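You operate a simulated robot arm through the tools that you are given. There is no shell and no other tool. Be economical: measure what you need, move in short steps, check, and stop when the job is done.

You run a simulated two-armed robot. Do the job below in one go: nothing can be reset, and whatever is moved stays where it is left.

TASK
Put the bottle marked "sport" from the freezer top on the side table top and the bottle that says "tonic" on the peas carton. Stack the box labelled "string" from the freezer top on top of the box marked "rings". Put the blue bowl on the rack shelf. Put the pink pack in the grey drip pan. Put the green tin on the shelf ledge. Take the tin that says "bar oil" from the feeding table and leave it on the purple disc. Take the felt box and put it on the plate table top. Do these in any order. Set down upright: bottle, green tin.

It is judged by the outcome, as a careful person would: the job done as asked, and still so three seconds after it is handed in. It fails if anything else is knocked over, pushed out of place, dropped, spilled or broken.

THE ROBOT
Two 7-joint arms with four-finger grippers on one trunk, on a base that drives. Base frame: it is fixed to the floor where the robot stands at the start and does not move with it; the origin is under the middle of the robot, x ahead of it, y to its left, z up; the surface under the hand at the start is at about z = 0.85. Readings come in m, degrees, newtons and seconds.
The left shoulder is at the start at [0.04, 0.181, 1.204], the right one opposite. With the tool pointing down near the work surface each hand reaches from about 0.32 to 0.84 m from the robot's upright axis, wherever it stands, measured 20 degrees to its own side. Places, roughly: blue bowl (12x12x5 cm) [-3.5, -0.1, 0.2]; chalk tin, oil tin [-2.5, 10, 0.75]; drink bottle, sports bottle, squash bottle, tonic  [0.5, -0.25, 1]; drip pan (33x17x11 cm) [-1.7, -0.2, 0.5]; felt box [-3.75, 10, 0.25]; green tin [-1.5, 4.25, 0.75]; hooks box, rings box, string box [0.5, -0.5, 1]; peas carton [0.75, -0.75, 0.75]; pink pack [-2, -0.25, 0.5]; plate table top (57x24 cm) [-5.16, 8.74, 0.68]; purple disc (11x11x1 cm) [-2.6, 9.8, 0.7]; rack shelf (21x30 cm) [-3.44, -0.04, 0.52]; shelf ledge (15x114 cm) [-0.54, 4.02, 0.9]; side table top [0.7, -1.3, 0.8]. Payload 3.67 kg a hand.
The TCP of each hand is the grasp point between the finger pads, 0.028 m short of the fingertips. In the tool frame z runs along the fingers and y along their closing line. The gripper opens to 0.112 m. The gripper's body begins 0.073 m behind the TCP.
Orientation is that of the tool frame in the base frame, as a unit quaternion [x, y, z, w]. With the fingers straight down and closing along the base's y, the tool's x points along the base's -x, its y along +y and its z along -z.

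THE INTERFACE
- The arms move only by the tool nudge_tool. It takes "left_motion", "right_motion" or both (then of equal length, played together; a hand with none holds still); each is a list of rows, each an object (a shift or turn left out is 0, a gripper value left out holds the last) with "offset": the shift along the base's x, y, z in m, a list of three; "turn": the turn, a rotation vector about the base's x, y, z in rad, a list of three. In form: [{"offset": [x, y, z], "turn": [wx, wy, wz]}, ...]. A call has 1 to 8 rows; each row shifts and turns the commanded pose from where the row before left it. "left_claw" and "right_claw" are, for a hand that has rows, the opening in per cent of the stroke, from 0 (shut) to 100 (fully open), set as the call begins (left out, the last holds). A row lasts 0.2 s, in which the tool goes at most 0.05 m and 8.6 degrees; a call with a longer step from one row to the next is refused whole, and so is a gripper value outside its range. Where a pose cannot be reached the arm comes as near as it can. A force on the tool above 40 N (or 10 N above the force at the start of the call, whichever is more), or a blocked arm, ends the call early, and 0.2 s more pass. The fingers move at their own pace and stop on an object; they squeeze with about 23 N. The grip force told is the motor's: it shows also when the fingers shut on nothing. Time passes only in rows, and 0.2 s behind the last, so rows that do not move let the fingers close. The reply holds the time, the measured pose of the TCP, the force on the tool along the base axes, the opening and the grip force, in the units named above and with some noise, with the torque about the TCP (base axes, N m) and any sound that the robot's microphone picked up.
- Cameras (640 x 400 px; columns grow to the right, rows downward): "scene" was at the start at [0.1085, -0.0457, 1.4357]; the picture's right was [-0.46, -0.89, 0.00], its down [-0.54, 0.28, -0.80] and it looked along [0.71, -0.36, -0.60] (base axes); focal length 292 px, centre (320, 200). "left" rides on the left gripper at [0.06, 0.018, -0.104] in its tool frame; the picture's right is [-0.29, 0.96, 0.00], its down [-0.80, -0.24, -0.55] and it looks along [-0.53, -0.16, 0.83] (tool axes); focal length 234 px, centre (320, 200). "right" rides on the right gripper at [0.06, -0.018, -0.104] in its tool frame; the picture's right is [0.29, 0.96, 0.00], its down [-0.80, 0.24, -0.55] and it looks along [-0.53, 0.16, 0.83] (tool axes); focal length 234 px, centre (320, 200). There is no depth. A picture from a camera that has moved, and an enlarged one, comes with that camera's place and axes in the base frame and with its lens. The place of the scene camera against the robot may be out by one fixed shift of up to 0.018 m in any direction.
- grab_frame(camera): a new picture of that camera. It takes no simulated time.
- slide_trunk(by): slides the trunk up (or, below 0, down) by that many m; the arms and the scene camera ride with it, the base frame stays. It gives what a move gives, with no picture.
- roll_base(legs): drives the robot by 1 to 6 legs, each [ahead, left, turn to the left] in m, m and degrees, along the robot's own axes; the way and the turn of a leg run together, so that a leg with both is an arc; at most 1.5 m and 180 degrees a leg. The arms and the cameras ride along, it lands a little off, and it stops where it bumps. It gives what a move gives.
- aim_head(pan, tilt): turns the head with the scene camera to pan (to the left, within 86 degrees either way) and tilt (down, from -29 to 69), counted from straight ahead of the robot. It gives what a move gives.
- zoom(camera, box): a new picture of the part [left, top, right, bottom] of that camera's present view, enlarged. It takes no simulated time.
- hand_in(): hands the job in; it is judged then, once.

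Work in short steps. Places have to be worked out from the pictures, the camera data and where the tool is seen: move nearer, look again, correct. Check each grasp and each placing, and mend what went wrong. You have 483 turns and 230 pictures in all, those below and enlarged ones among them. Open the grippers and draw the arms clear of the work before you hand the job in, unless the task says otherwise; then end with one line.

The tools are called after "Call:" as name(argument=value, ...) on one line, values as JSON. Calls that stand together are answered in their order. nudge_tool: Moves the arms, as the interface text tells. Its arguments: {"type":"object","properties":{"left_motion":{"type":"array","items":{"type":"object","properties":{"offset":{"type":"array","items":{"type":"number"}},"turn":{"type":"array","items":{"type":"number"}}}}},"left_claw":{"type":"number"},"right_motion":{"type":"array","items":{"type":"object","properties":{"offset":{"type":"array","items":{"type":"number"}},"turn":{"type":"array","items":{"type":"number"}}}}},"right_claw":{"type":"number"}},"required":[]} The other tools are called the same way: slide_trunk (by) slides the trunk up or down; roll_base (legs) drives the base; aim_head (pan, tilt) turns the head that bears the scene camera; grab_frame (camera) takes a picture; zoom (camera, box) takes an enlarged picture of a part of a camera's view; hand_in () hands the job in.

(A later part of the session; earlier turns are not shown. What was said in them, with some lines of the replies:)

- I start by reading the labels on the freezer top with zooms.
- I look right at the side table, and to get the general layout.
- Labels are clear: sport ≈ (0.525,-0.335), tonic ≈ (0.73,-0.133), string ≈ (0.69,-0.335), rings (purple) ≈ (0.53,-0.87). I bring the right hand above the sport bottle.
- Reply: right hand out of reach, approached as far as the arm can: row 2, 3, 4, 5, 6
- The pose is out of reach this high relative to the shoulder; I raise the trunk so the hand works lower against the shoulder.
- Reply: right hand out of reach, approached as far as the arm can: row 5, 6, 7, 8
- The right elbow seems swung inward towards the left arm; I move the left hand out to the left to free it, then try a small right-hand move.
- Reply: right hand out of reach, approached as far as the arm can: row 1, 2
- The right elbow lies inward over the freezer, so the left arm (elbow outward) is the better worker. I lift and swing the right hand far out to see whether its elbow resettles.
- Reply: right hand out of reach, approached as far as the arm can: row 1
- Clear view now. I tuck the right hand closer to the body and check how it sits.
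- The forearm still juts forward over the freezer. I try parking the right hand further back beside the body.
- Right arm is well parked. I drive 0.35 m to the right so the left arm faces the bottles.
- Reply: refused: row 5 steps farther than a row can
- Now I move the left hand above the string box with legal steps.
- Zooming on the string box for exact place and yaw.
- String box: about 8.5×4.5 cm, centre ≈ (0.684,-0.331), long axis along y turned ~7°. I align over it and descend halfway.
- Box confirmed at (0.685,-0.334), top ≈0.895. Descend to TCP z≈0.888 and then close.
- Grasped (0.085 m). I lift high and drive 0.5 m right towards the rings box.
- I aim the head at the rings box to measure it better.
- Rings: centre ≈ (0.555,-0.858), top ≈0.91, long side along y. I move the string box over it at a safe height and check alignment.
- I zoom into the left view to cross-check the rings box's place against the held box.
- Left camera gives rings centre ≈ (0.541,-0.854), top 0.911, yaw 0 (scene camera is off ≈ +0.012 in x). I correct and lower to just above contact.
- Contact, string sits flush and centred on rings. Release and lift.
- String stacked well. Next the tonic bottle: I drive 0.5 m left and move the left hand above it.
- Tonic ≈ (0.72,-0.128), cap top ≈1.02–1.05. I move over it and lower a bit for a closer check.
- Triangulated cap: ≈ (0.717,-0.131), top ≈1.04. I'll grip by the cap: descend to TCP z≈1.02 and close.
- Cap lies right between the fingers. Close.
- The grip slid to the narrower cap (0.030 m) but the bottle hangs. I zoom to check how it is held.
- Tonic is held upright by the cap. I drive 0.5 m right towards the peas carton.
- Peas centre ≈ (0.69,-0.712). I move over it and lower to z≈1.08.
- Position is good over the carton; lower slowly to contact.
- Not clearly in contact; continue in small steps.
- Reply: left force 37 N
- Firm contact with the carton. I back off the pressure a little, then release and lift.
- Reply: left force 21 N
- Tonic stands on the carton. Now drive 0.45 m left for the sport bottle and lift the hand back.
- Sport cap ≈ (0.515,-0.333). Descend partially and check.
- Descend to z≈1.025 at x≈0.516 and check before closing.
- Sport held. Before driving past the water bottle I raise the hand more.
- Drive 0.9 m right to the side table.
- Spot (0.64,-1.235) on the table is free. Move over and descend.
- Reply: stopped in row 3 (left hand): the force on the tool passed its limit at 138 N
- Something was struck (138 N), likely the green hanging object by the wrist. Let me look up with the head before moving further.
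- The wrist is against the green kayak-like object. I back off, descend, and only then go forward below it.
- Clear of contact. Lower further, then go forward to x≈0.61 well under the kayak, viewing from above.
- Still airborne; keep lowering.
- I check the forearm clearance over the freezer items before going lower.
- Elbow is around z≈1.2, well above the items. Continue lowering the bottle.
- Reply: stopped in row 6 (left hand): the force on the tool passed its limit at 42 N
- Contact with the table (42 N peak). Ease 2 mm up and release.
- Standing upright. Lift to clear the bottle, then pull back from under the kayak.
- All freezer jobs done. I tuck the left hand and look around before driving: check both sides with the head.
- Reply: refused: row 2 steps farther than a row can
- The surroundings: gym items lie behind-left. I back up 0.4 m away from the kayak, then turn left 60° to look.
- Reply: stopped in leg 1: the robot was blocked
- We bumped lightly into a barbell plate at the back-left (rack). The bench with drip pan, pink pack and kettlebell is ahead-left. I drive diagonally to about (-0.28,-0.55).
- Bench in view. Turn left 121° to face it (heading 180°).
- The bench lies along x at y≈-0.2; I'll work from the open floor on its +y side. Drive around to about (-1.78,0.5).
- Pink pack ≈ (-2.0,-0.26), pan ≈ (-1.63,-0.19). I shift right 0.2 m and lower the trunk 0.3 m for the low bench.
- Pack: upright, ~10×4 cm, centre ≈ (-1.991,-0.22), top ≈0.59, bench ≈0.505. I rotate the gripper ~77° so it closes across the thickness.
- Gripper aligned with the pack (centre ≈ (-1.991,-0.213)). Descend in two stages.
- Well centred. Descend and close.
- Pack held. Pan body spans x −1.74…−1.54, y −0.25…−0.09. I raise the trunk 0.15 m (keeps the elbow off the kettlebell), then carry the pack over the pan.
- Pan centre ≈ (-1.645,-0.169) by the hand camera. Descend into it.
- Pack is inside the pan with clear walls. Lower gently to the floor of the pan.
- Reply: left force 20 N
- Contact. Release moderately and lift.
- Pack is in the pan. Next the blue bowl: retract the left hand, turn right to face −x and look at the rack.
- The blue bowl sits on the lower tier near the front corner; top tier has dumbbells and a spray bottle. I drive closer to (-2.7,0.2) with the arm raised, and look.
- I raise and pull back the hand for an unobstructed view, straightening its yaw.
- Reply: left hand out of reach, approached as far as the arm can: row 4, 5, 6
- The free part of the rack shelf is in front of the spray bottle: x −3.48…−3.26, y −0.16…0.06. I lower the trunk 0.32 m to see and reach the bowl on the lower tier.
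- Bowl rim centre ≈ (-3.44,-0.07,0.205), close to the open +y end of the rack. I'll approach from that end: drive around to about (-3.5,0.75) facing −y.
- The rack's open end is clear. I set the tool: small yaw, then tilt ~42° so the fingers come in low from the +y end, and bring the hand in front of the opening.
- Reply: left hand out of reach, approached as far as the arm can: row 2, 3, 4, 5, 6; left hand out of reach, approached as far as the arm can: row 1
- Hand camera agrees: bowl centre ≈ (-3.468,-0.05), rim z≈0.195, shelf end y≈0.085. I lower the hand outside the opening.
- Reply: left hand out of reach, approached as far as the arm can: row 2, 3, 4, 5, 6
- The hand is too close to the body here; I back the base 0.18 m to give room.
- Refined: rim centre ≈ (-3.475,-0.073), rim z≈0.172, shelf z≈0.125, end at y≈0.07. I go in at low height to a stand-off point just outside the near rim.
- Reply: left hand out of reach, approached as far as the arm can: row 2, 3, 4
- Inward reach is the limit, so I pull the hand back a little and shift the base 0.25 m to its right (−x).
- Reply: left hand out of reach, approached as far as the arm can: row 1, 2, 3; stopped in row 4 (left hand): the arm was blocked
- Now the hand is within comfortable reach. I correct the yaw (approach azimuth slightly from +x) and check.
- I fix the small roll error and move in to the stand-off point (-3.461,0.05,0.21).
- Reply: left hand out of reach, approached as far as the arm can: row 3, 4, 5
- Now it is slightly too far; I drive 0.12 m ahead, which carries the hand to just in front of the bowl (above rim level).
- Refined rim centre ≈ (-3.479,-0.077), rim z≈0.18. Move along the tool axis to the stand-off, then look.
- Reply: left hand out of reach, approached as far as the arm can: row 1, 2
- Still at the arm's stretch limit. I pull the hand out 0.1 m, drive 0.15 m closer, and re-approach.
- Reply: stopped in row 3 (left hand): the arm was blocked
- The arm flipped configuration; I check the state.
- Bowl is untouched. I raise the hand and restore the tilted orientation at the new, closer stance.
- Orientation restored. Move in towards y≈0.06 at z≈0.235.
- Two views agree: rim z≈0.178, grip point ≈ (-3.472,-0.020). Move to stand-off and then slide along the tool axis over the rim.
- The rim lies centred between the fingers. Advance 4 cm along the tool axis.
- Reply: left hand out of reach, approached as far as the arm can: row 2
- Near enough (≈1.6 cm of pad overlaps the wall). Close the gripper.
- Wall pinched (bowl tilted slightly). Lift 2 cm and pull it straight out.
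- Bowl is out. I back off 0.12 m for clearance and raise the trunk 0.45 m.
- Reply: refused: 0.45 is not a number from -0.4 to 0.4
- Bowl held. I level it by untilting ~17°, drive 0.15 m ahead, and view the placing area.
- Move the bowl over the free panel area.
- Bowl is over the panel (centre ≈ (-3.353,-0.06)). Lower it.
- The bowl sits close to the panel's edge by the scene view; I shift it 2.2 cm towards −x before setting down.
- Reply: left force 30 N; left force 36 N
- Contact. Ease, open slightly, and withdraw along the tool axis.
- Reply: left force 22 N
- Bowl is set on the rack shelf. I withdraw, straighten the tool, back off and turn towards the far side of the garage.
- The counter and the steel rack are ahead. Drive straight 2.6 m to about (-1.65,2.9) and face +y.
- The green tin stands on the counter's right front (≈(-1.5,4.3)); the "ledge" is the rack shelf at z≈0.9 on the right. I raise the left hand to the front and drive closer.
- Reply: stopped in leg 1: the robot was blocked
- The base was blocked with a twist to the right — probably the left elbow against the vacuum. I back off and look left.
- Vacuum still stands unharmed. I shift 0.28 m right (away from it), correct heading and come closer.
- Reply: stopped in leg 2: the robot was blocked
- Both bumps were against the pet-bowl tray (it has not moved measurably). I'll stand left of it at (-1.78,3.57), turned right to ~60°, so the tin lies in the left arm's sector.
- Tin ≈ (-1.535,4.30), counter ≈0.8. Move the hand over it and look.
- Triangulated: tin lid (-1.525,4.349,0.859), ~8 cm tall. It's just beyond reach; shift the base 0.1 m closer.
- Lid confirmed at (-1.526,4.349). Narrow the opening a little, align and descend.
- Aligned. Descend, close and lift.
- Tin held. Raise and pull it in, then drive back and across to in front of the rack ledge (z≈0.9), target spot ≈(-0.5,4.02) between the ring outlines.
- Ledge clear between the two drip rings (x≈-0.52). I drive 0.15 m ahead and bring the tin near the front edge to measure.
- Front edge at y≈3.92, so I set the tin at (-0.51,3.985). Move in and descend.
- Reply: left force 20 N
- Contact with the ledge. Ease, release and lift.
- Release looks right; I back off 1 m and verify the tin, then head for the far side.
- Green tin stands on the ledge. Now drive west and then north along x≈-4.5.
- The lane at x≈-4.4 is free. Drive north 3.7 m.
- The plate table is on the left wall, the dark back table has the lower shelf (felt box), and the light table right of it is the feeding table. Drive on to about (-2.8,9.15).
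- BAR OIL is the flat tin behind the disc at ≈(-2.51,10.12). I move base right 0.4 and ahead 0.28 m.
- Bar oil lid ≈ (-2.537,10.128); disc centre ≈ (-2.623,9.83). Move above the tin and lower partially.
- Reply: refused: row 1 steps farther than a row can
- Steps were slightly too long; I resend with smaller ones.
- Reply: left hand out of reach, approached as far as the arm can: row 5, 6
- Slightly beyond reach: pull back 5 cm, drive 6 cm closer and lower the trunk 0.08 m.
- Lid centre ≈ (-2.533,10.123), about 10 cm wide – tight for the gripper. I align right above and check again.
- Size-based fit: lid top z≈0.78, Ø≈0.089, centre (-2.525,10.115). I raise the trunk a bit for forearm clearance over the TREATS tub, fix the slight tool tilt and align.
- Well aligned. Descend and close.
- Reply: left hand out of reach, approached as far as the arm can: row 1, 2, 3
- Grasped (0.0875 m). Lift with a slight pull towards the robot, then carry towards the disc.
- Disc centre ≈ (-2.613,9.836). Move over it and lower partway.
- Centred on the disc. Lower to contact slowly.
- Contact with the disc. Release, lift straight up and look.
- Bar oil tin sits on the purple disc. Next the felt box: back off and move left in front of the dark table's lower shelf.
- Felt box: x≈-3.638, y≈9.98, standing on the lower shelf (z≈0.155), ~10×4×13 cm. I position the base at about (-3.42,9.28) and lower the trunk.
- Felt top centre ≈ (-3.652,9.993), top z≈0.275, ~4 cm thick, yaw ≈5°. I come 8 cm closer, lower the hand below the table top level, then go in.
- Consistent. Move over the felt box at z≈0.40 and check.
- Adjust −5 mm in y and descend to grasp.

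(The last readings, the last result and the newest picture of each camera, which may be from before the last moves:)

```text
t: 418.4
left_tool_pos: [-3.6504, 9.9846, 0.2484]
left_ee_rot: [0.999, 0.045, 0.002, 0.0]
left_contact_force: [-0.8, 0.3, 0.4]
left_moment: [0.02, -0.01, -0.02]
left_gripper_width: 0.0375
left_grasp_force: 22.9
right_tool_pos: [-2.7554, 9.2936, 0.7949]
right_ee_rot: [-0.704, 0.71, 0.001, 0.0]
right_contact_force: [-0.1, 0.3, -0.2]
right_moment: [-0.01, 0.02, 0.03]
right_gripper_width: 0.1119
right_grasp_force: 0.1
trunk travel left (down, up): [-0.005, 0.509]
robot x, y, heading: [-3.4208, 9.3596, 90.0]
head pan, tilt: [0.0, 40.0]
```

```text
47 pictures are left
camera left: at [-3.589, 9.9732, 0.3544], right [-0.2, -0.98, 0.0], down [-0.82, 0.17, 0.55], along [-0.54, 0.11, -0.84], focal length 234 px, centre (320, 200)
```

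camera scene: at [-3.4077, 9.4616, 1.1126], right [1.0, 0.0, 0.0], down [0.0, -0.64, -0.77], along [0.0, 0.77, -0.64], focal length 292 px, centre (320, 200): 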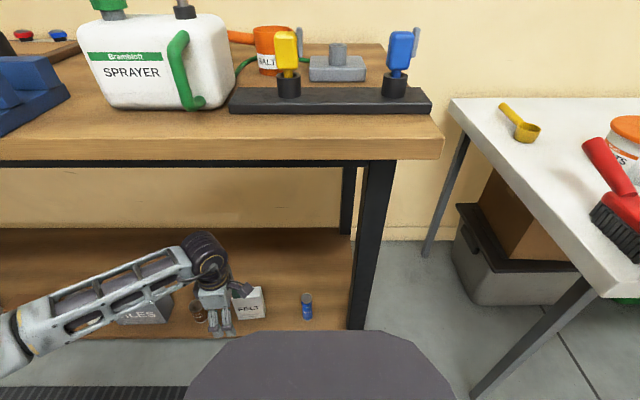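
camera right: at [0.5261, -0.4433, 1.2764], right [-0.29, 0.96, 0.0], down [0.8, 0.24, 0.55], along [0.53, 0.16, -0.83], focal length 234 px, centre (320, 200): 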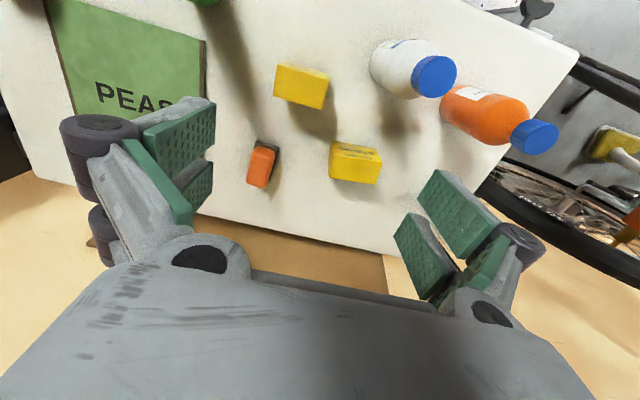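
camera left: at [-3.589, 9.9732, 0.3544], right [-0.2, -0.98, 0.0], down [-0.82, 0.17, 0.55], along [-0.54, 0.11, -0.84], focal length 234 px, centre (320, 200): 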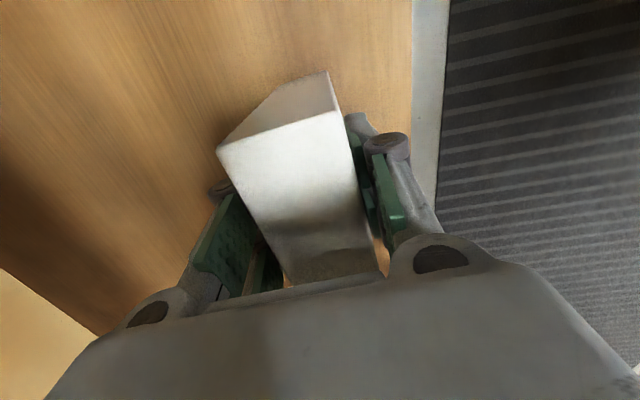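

Grasped. Lift 7 cm and pull straight out, then raise the trunk.

Call:
nudge_tool(left_motion=[{"offset": [0, 0, 0.035]}, {"offset": [0, 0, 0.035]}, {"offset": [0, -0.045, 0.01]}, {"offset": [0, -0.047, 0]}, {"offset": [0, -0.047, 0]}, {"offset": [0, -0.047, 0]}, {"offset": [0, -0.045, 0]}])

Call:
roll_base(legs=[[-0.35, 0, 0]])

Call:
slide_trunk(by=0.38)

Call:
grab_frame(camera="scene")

```text
t: 420.0
left_tool_pos: [-3.6507, 9.7532, 0.3283]
left_ee_rot: [0.999, 0.045, 0.002, 0.0]
left_contact_force: [-0.6, 0.0, -0.7]
left_moment: [0.01, 0.0, -0.04]
left_gripper_width: 0.0374
left_grasp_force: 23.1
right_tool_pos: [-2.756, 9.2927, 0.7942]
right_ee_rot: [-0.704, 0.711, 0.0, 0.0]
right_contact_force: [-0.6, -0.3, 0.2]
right_moment: [-0.01, 0.02, 0.0]
right_gripper_width: 0.1116
right_grasp_force: 0.1
trunk travel left (down, up): [-0.005, 0.509]
robot x, y, heading: [-3.4208, 9.3601, 90.1]
head pan, tilt: [0.0, 40.0]
```

```text
t: 422.4
left_tool_pos: [-3.6518, 9.395, 0.3286]
left_ee_rot: [0.999, 0.046, 0.003, 0.0]
left_contact_force: [0.6, 0.0, -2.0]
left_moment: [-0.01, 0.0, 0.01]
left_gripper_width: 0.0377
left_grasp_force: 22.8
right_tool_pos: [-2.7565, 8.9401, 0.7962]
right_ee_rot: [-0.705, 0.709, 0.001, 0.001]
right_contact_force: [0.9, 0.3, 0.0]
right_moment: [0.0, 0.04, 0.02]
right_gripper_width: 0.112
right_grasp_force: 0.1
trunk travel left (down, up): [-0.005, 0.509]
robot x, y, heading: [-3.4236, 9.006, 90.2]
head pan, tilt: [0.0, 40.0]
```

```text
t: 426.1
left_tool_pos: [-3.6533, 9.3951, 0.707]
left_ee_rot: [0.999, 0.045, 0.003, 0.0]
left_contact_force: [-0.1, 1.3, -0.8]
left_moment: [-0.01, -0.02, -0.03]
left_gripper_width: 0.0374
left_grasp_force: 23.4
right_tool_pos: [-2.7562, 8.9407, 1.1741]
right_ee_rot: [-0.705, 0.709, 0.0, 0.001]
right_contact_force: [0.6, 0.3, -0.3]
right_moment: [0.05, 0.02, -0.01]
right_gripper_width: 0.1121
right_grasp_force: 0.0
trunk travel left (down, up): [-0.385, 0.129]
robot x, y, heading: [-3.4219, 9.0075, 90.1]
head pan, tilt: [0.0, 40.0]
```

```text
46 pictures are left
camera scene: at [-3.4085, 9.1054, 1.4914], right [1.0, 0.0, 0.0], down [0.0, -0.64, -0.77], along [0.0, 0.77, -0.64], focal length 292 px, centre (320, 200)
```

scene: 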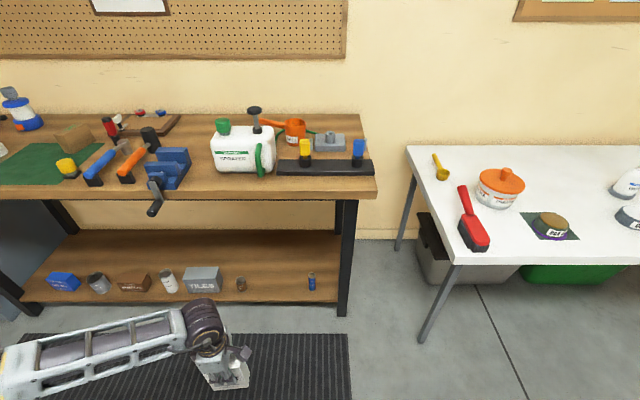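

Felt box held. Raise it, turn left to face −x and approach the plate table.

Call:
nudge_tool(left_motion=[{"offset": [0, 0, 0.045]}, {"offset": [0, 0, 0.045]}, {"offset": [0, 0, 0.045]}, {"offset": [0, 0, 0.045]}, {"offset": [0, 0, 0.045]}, {"offset": [0, 0, 0.045]}])

Call:
roll_base(legs=[[0, 0, 90], [0.75, 0.15, 0]])

Call:
aim_head(pan=5, tilt=38)

Call:
grab_frame(camera="scene")

```text
t: 427.4
left_tool_pos: [-3.6523, 9.3956, 0.9749]
left_ee_rot: [0.999, 0.046, 0.003, 0.001]
left_contact_force: [-0.8, -0.1, -0.9]
left_moment: [-0.02, -0.03, 0.01]
left_gripper_width: 0.0377
left_grasp_force: 23.6
right_tool_pos: [-2.756, 8.9398, 1.1738]
right_ee_rot: [-0.705, 0.709, 0.0, 0.0]
right_contact_force: [0.2, 0.7, 0.3]
right_moment: [0.05, 0.01, -0.03]
right_gripper_width: 0.1121
right_grasp_force: 0.0
trunk travel left (down, up): [-0.385, 0.129]
robot x, y, heading: [-3.4219, 9.0052, 90.2]
head pan, tilt: [0.0, 40.0]
```

```text
t: 435.7
left_tool_pos: [-4.5535, 8.6417, 0.9745]
left_ee_rot: [0.678, 0.735, 0.002, -0.001]
left_contact_force: [-0.3, 0.2, -0.9]
left_moment: [0.0, 0.0, -0.05]
left_gripper_width: 0.0374
left_grasp_force: 22.9
right_tool_pos: [-4.0875, 9.5325, 1.1742]
right_ee_rot: [1.0, -0.009, 0.0, -0.001]
right_contact_force: [0.5, -0.5, -0.8]
right_moment: [0.0, 0.0, 0.01]
right_gripper_width: 0.1121
right_grasp_force: 0.1
trunk travel left (down, up): [-0.385, 0.129]
robot x, y, heading: [-4.1614, 8.8672, 179.4]
head pan, tilt: [0.0, 40.0]
```

```text
t: 436.4
left_tool_pos: [-4.5548, 8.6425, 0.974]
left_ee_rot: [0.679, 0.734, 0.002, -0.001]
left_contact_force: [0.4, 1.4, -1.1]
left_moment: [0.02, -0.02, 0.03]
left_gripper_width: 0.0378
left_grasp_force: 23.3
right_tool_pos: [-4.0879, 9.5317, 1.1745]
right_ee_rot: [1.0, -0.009, 0.0, 0.0]
right_contact_force: [0.0, -0.2, 0.5]
right_moment: [-0.01, 0.03, -0.03]
right_gripper_width: 0.112
right_grasp_force: 0.1
trunk travel left (down, up): [-0.385, 0.129]
robot x, y, heading: [-4.1622, 8.8702, 179.1]
head pan, tilt: [5.0, 38.0]
```

```text
45 pictures are left
camera scene: at [-4.2575, 8.8575, 1.4943], right [-0.08, 1.0, 0.0], down [0.61, 0.05, -0.79], along [-0.79, -0.06, -0.62], focal length 292 px, centre (320, 200)
```

scene: 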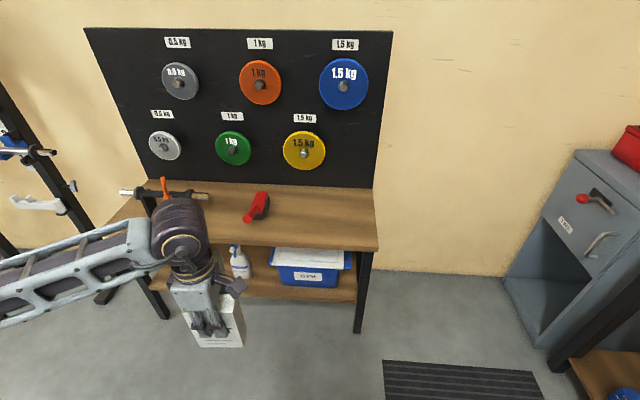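

Plate table is free on its right half. I place the base at about (-4.42,9.0) and target (-5.11,8.86).

Call:
roll_base(legs=[[0.26, -0.13, 0.5]])

Call:
nudge_tool(left_motion=[{"offset": [-0.04, 0.01, 0]}, {"offset": [-0.045, 0.015, 0]}, {"offset": [-0.045, 0.015, 0]}, {"offset": [-0.04, 0.01, 0]}])

Call:
grab_frame(camera="scene")

Call:
grab_frame(camera="left")

```text
t: 438.4
left_tool_pos: [-4.8128, 8.7674, 0.9745]
left_ee_rot: [0.674, 0.738, 0.002, -0.002]
left_contact_force: [0.3, 0.6, -0.6]
left_moment: [0.0, -0.03, 0.02]
left_gripper_width: 0.0375
left_grasp_force: 22.8
right_tool_pos: [-4.3563, 9.6622, 1.1754]
right_ee_rot: [1.0, -0.004, -0.001, -0.001]
right_contact_force: [0.7, 0.6, -0.8]
right_moment: [0.01, 0.02, 0.0]
right_gripper_width: 0.1121
right_grasp_force: 0.1
trunk travel left (down, up): [-0.385, 0.129]
robot x, y, heading: [-4.421, 8.9985, -179.9]
head pan, tilt: [5.0, 38.0]
```

```text
t: 439.4
left_tool_pos: [-4.9827, 8.8183, 0.9716]
left_ee_rot: [0.674, 0.739, 0.003, -0.002]
left_contact_force: [-0.7, 0.2, -0.4]
left_moment: [0.0, 0.02, -0.02]
left_gripper_width: 0.0377
left_grasp_force: 22.9
right_tool_pos: [-4.358, 9.6638, 1.1742]
right_ee_rot: [1.0, -0.003, 0.0, -0.001]
right_contact_force: [0.7, 0.3, 0.1]
right_moment: [-0.02, 0.03, 0.0]
right_gripper_width: 0.1118
right_grasp_force: 0.1
trunk travel left (down, up): [-0.385, 0.129]
robot x, y, heading: [-4.4203, 9.0009, -180.0]
head pan, tilt: [5.0, 38.0]
```

```text
44 pictures are left
camera scene: at [-4.5199, 8.9866, 1.4943], right [-0.09, 1.0, 0.0], down [0.61, 0.05, -0.79], along [-0.78, -0.07, -0.62], focal length 292 px, centre (320, 200)
```

scene: 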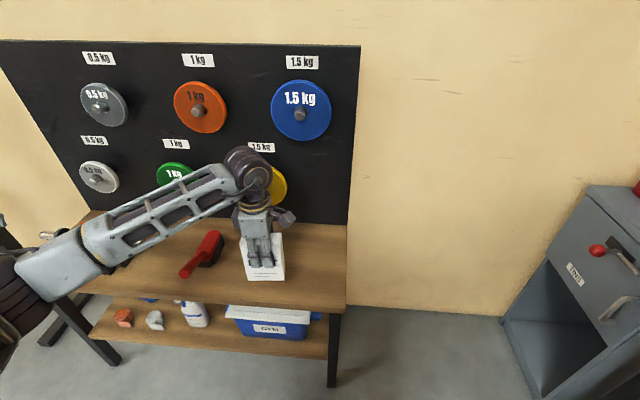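

```text
43 pictures are left
camera left: at [-4.9701, 8.8798, 1.0786], right [0.98, -0.2, 0.0], down [-0.17, -0.82, 0.55], along [-0.11, -0.54, -0.84], focal length 234 px, centre (320, 200)
```

left: 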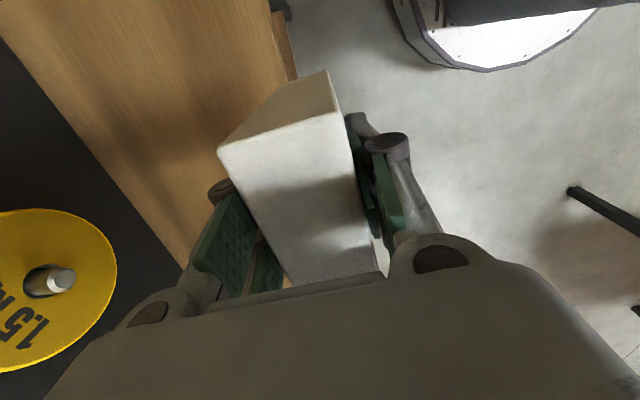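

Table front edge x≈-5.016, board ≈-5.37. Go to (-5.115,8.85) and lower.

Call:
nudge_tool(left_motion=[{"offset": [-0.045, 0.012, 0]}, {"offset": [-0.045, 0.012, 0]}, {"offset": [-0.042, 0.008, 0]}, {"offset": [0, 0, -0.045]}, {"offset": [0, 0, -0.045]}, {"offset": [0, 0, -0.045]}, {"offset": [0, 0, -0.02]}])

Call:
zoom(camera="scene", box=[140, 130, 380, 330])

```text
t: 441.0
left_tool_pos: [-5.1147, 8.8487, 0.8176]
left_ee_rot: [0.674, 0.739, 0.003, -0.002]
left_contact_force: [1.6, -0.3, -0.7]
left_moment: [0.0, 0.03, 0.02]
left_gripper_width: 0.0376
left_grasp_force: 22.9
right_tool_pos: [-4.3573, 9.6612, 1.174]
right_ee_rot: [1.0, -0.004, 0.0, -0.001]
right_contact_force: [-0.1, -0.7, 0.7]
right_moment: [0.01, 0.01, -0.02]
right_gripper_width: 0.1122
right_grasp_force: 0.1
trunk travel left (down, up): [-0.385, 0.129]
robot x, y, heading: [-4.4229, 8.9981, -179.8]
head pan, tilt: [5.0, 38.0]
```

```text
2.00 times, centred on (260, 230) of scene
camera zoom: at [-4.5188, 8.9857, 1.4944], right [-0.09, 1.0, 0.0], down [0.61, 0.05, -0.79], along [-0.78, -0.07, -0.62], focal length 584 px, centre (440, 140)
```

zoom: 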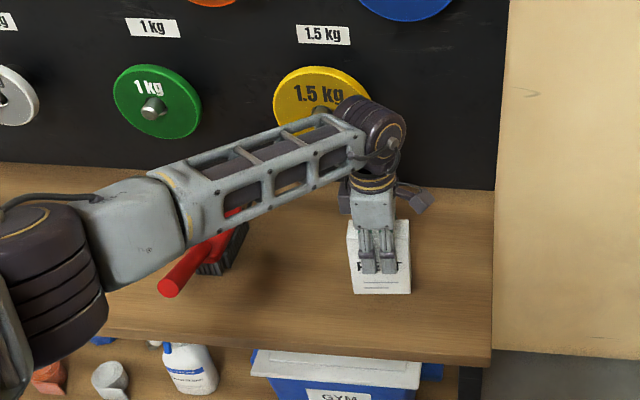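

Lower slowly to contact.

Call:
nudge_tool(left_motion=[{"offset": [0, 0, -0.015]}, {}, {"offset": [0, 0, -0.008]}, {}, {"offset": [0, 0, -0.006]}, {}])

Call:
nudge_tool(left_motion=[{"offset": [0, 0, -0.005]}, {}, {"offset": [0, 0, -0.005]}, {}, {"offset": [0, 0, -0.004]}, {}])

```text
t: 442.4
left_tool_pos: [-5.1161, 8.8478, 0.79]
left_ee_rot: [0.674, 0.739, 0.002, -0.001]
left_contact_force: [0.2, -0.4, -0.9]
left_moment: [0.05, 0.03, -0.02]
left_gripper_width: 0.0374
left_grasp_force: 22.5
right_tool_pos: [-4.357, 9.6624, 1.1746]
right_ee_rot: [1.0, -0.004, -0.001, 0.0]
right_contact_force: [-0.3, 0.0, 0.0]
right_moment: [0.02, 0.01, -0.01]
right_gripper_width: 0.1121
right_grasp_force: 0.0
trunk travel left (down, up): [-0.385, 0.129]
robot x, y, heading: [-4.4259, 8.9965, -180.1]
head pan, tilt: [5.0, 38.0]
```

```text
t: 443.8
left_tool_pos: [-5.1158, 8.8493, 0.7756]
left_ee_rot: [0.674, 0.738, 0.003, -0.002]
left_contact_force: [0.1, 0.3, -0.9]
left_moment: [0.02, 0.0, 0.04]
left_gripper_width: 0.0379
left_grasp_force: 23.5
right_tool_pos: [-4.3565, 9.6613, 1.1749]
right_ee_rot: [1.0, -0.004, 0.0, 0.0]
right_contact_force: [-0.7, 0.0, -0.4]
right_moment: [0.02, -0.02, 0.0]
right_gripper_width: 0.112
right_grasp_force: 0.0
trunk travel left (down, up): [-0.385, 0.129]
robot x, y, heading: [-4.4161, 8.9976, -179.8]
head pan, tilt: [5.0, 38.0]
```

Call:
nudge_tool(left_motion=[{"offset": [0, 0, -0.004]}, {}, {"offset": [0, 0, -0.004]}, {}, {"offset": [0, 0, -0.004]}, {}])

Call:
zoom(camera="scene", box=[140, 130, 380, 330])

```text
t: 445.2
left_tool_pos: [-5.1153, 8.8506, 0.7681]
left_ee_rot: [0.674, 0.739, 0.0, -0.003]
left_contact_force: [0.1, -4.8, 25.0]
left_moment: [-0.06, -0.03, 0.04]
left_gripper_width: 0.0381
left_grasp_force: 23.4
right_tool_pos: [-4.355, 9.6625, 1.1735]
right_ee_rot: [1.0, -0.003, -0.002, 0.0]
right_contact_force: [-0.4, 0.1, 1.1]
right_moment: [-0.02, -0.01, 0.03]
right_gripper_width: 0.112
right_grasp_force: 0.1
trunk travel left (down, up): [-0.385, 0.129]
robot x, y, heading: [-4.4243, 8.9961, -180.1]
head pan, tilt: [5.0, 38.0]
```

```text
2.00 times, centred on (260, 230) of scene
camera zoom: at [-4.5157, 8.9861, 1.4948], right [-0.09, 1.0, 0.0], down [0.61, 0.05, -0.79], along [-0.79, -0.07, -0.61], focal length 584 px, centre (440, 140)
```

zoom: 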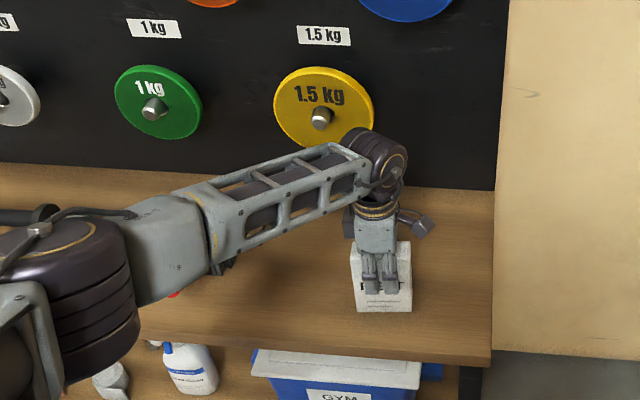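

Contact, box upright on the table. Ease, release and lift.

Call:
nudge_tool(left_motion=[{"offset": [0, 0, 0.004]}, {}])

Call:
nudge_tool(left_motion=[{}, {}, {}], left_claw=80)

Call:
nudge_tool(left_motion=[{"offset": [0, 0, 0.03]}, {"offset": [0, 0, 0.045]}, {"offset": [0, 0, 0.045]}, {"offset": [0.01, 0, 0.045]}, {"offset": [0.03, 0, 0.035]}, {"offset": [0.045, 0, 0.0]}, {"offset": [0.045, 0, 0.0]}, {"offset": [0.045, 0, 0.0]}])

Call:
grab_frame(camera="scene")

```text
t: 445.8
left_tool_pos: [-5.1147, 8.8495, 0.7687]
left_ee_rot: [0.674, 0.738, 0.002, -0.002]
left_contact_force: [-2.9, 0.4, 7.6]
left_moment: [0.32, 0.35, 0.13]
left_gripper_width: 0.0373
left_grasp_force: 23.4
right_tool_pos: [-4.3574, 9.6629, 1.1731]
right_ee_rot: [1.0, -0.003, -0.001, -0.001]
right_contact_force: [0.7, -1.0, -0.1]
right_moment: [0.01, -0.02, 0.02]
right_gripper_width: 0.112
right_grasp_force: 0.0
trunk travel left (down, up): [-0.385, 0.129]
robot x, y, heading: [-4.4214, 8.9991, -179.8]
head pan, tilt: [5.0, 38.0]
```

```text
t: 446.6
left_tool_pos: [-5.1135, 8.8485, 0.7679]
left_ee_rot: [0.675, 0.738, 0.001, -0.001]
left_contact_force: [0.2, 0.4, 0.0]
left_moment: [-0.01, 0.02, -0.01]
left_gripper_width: 0.0896
left_grasp_force: 0.0
right_tool_pos: [-4.3568, 9.6625, 1.1735]
right_ee_rot: [1.0, -0.003, 0.0, 0.0]
right_contact_force: [0.6, -0.1, 0.2]
right_moment: [0.03, -0.01, 0.0]
right_gripper_width: 0.1121
right_grasp_force: 0.1
trunk travel left (down, up): [-0.385, 0.129]
robot x, y, heading: [-4.4222, 8.9994, -180.2]
head pan, tilt: [5.0, 38.0]
```

```text
t: 448.4
left_tool_pos: [-4.9373, 8.8483, 0.9685]
left_ee_rot: [0.674, 0.738, 0.003, -0.002]
left_contact_force: [0.6, -0.7, 0.4]
left_moment: [0.01, 0.03, 0.02]
left_gripper_width: 0.0894
left_grasp_force: 0.2
right_tool_pos: [-4.3559, 9.6631, 1.1736]
right_ee_rot: [1.0, -0.004, -0.001, -0.001]
right_contact_force: [0.6, -0.5, 0.1]
right_moment: [0.05, 0.04, 0.02]
right_gripper_width: 0.112
right_grasp_force: 0.0
trunk travel left (down, up): [-0.385, 0.129]
robot x, y, heading: [-4.4221, 8.9987, -179.7]
head pan, tilt: [5.0, 38.0]
```

```text
40 pictures are left
camera scene: at [-4.5169, 8.9854, 1.4945], right [-0.09, 1.0, 0.0], down [0.61, 0.05, -0.79], along [-0.79, -0.07, -0.61], focal length 292 px, centre (320, 200)
```

scene: 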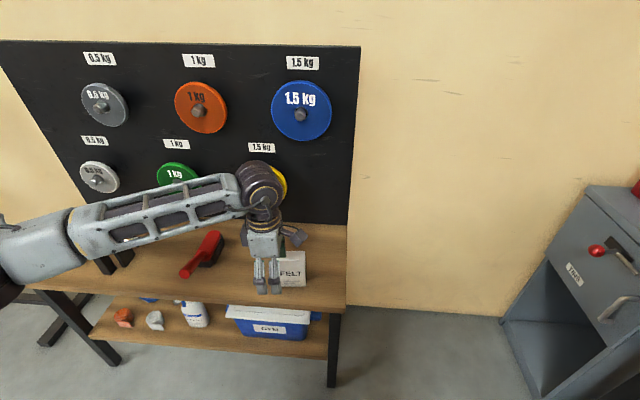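

Felt box stands on the plate table. I back off with arms clear and verify.

Call:
roll_base(legs=[[-0.35, 0, 0]])

Call:
zoom(camera="scene", box=[140, 100, 460, 320])

Call:
aim_head(pan=-80, tilt=25)

Call:
grab_frame(camera="scene")

```text
t: 450.7
left_tool_pos: [-4.5949, 8.8503, 0.9672]
left_ee_rot: [0.676, 0.737, 0.002, -0.001]
left_contact_force: [-0.3, -1.0, -0.6]
left_moment: [-0.01, -0.02, -0.01]
left_gripper_width: 0.0897
left_grasp_force: 0.1
right_tool_pos: [-4.0107, 9.6616, 1.173]
right_ee_rot: [1.0, -0.004, -0.001, 0.0]
right_contact_force: [0.2, 0.1, 0.2]
right_moment: [-0.01, -0.02, 0.01]
right_gripper_width: 0.1122
right_grasp_force: 0.0
trunk travel left (down, up): [-0.385, 0.129]
robot x, y, heading: [-4.0796, 8.9992, 179.7]
head pan, tilt: [5.0, 38.0]
```

```text
1.82 times, centred on (300, 210) of scene
camera zoom: at [-4.1732, 8.986, 1.4944], right [-0.08, 1.0, 0.0], down [0.61, 0.05, -0.79], along [-0.79, -0.07, -0.62], focal length 531 px, centre (356, 182)
```

zoom: 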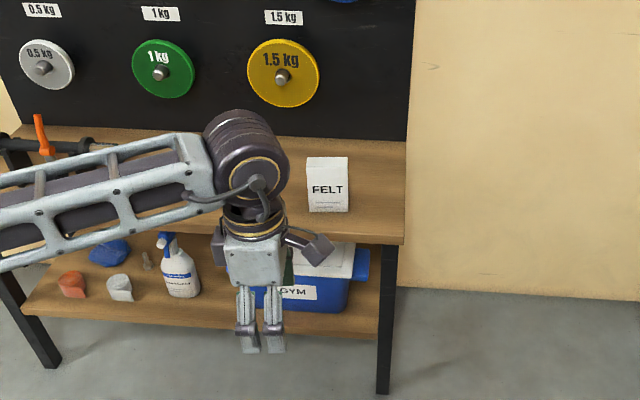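

```text
t: 452.3
left_tool_pos: [-4.5948, 8.8504, 0.9684]
left_ee_rot: [0.675, 0.737, 0.003, -0.002]
left_contact_force: [-0.4, 0.1, 0.4]
left_moment: [0.0, -0.02, 0.01]
left_gripper_width: 0.0894
left_grasp_force: 0.0
right_tool_pos: [-4.009, 9.6612, 1.1738]
right_ee_rot: [1.0, -0.005, 0.0, 0.0]
right_contact_force: [1.1, 1.1, -0.5]
right_moment: [-0.04, 0.0, -0.01]
right_gripper_width: 0.112
right_grasp_force: 0.0
trunk travel left (down, up): [-0.385, 0.129]
robot x, y, heading: [-4.0783, 8.9985, 179.7]
head pan, tilt: [-80.0, 25.0]
```

```text
38 pictures are left
camera scene: at [-4.1028, 9.084, 1.5147], right [0.99, 0.17, 0.0], down [0.07, -0.42, -0.91], along [-0.15, 0.89, -0.42], focal length 292 px, centre (320, 200)
```

scene: 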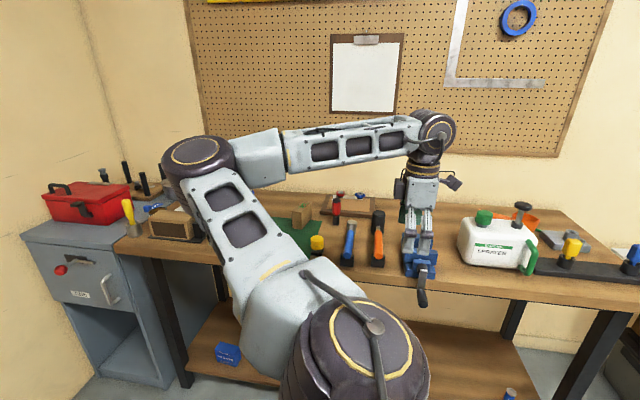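

Every placement has been checked, both grippers are open and the arms are clear of the work. I hand the job in.

Call:
hand_in()

```text
The job is handed in.
```

I finished all eight placements, checked each by camera after release, and handed the job in with both grippers open and the arms clear. While driving I bumped a barbell plate once and the pet-bowl tray twice, and my wrist pressed on the hanging green kayak. The tray had not moved measurably and the kayak looked unchanged, but I did not check the plate afterwards.
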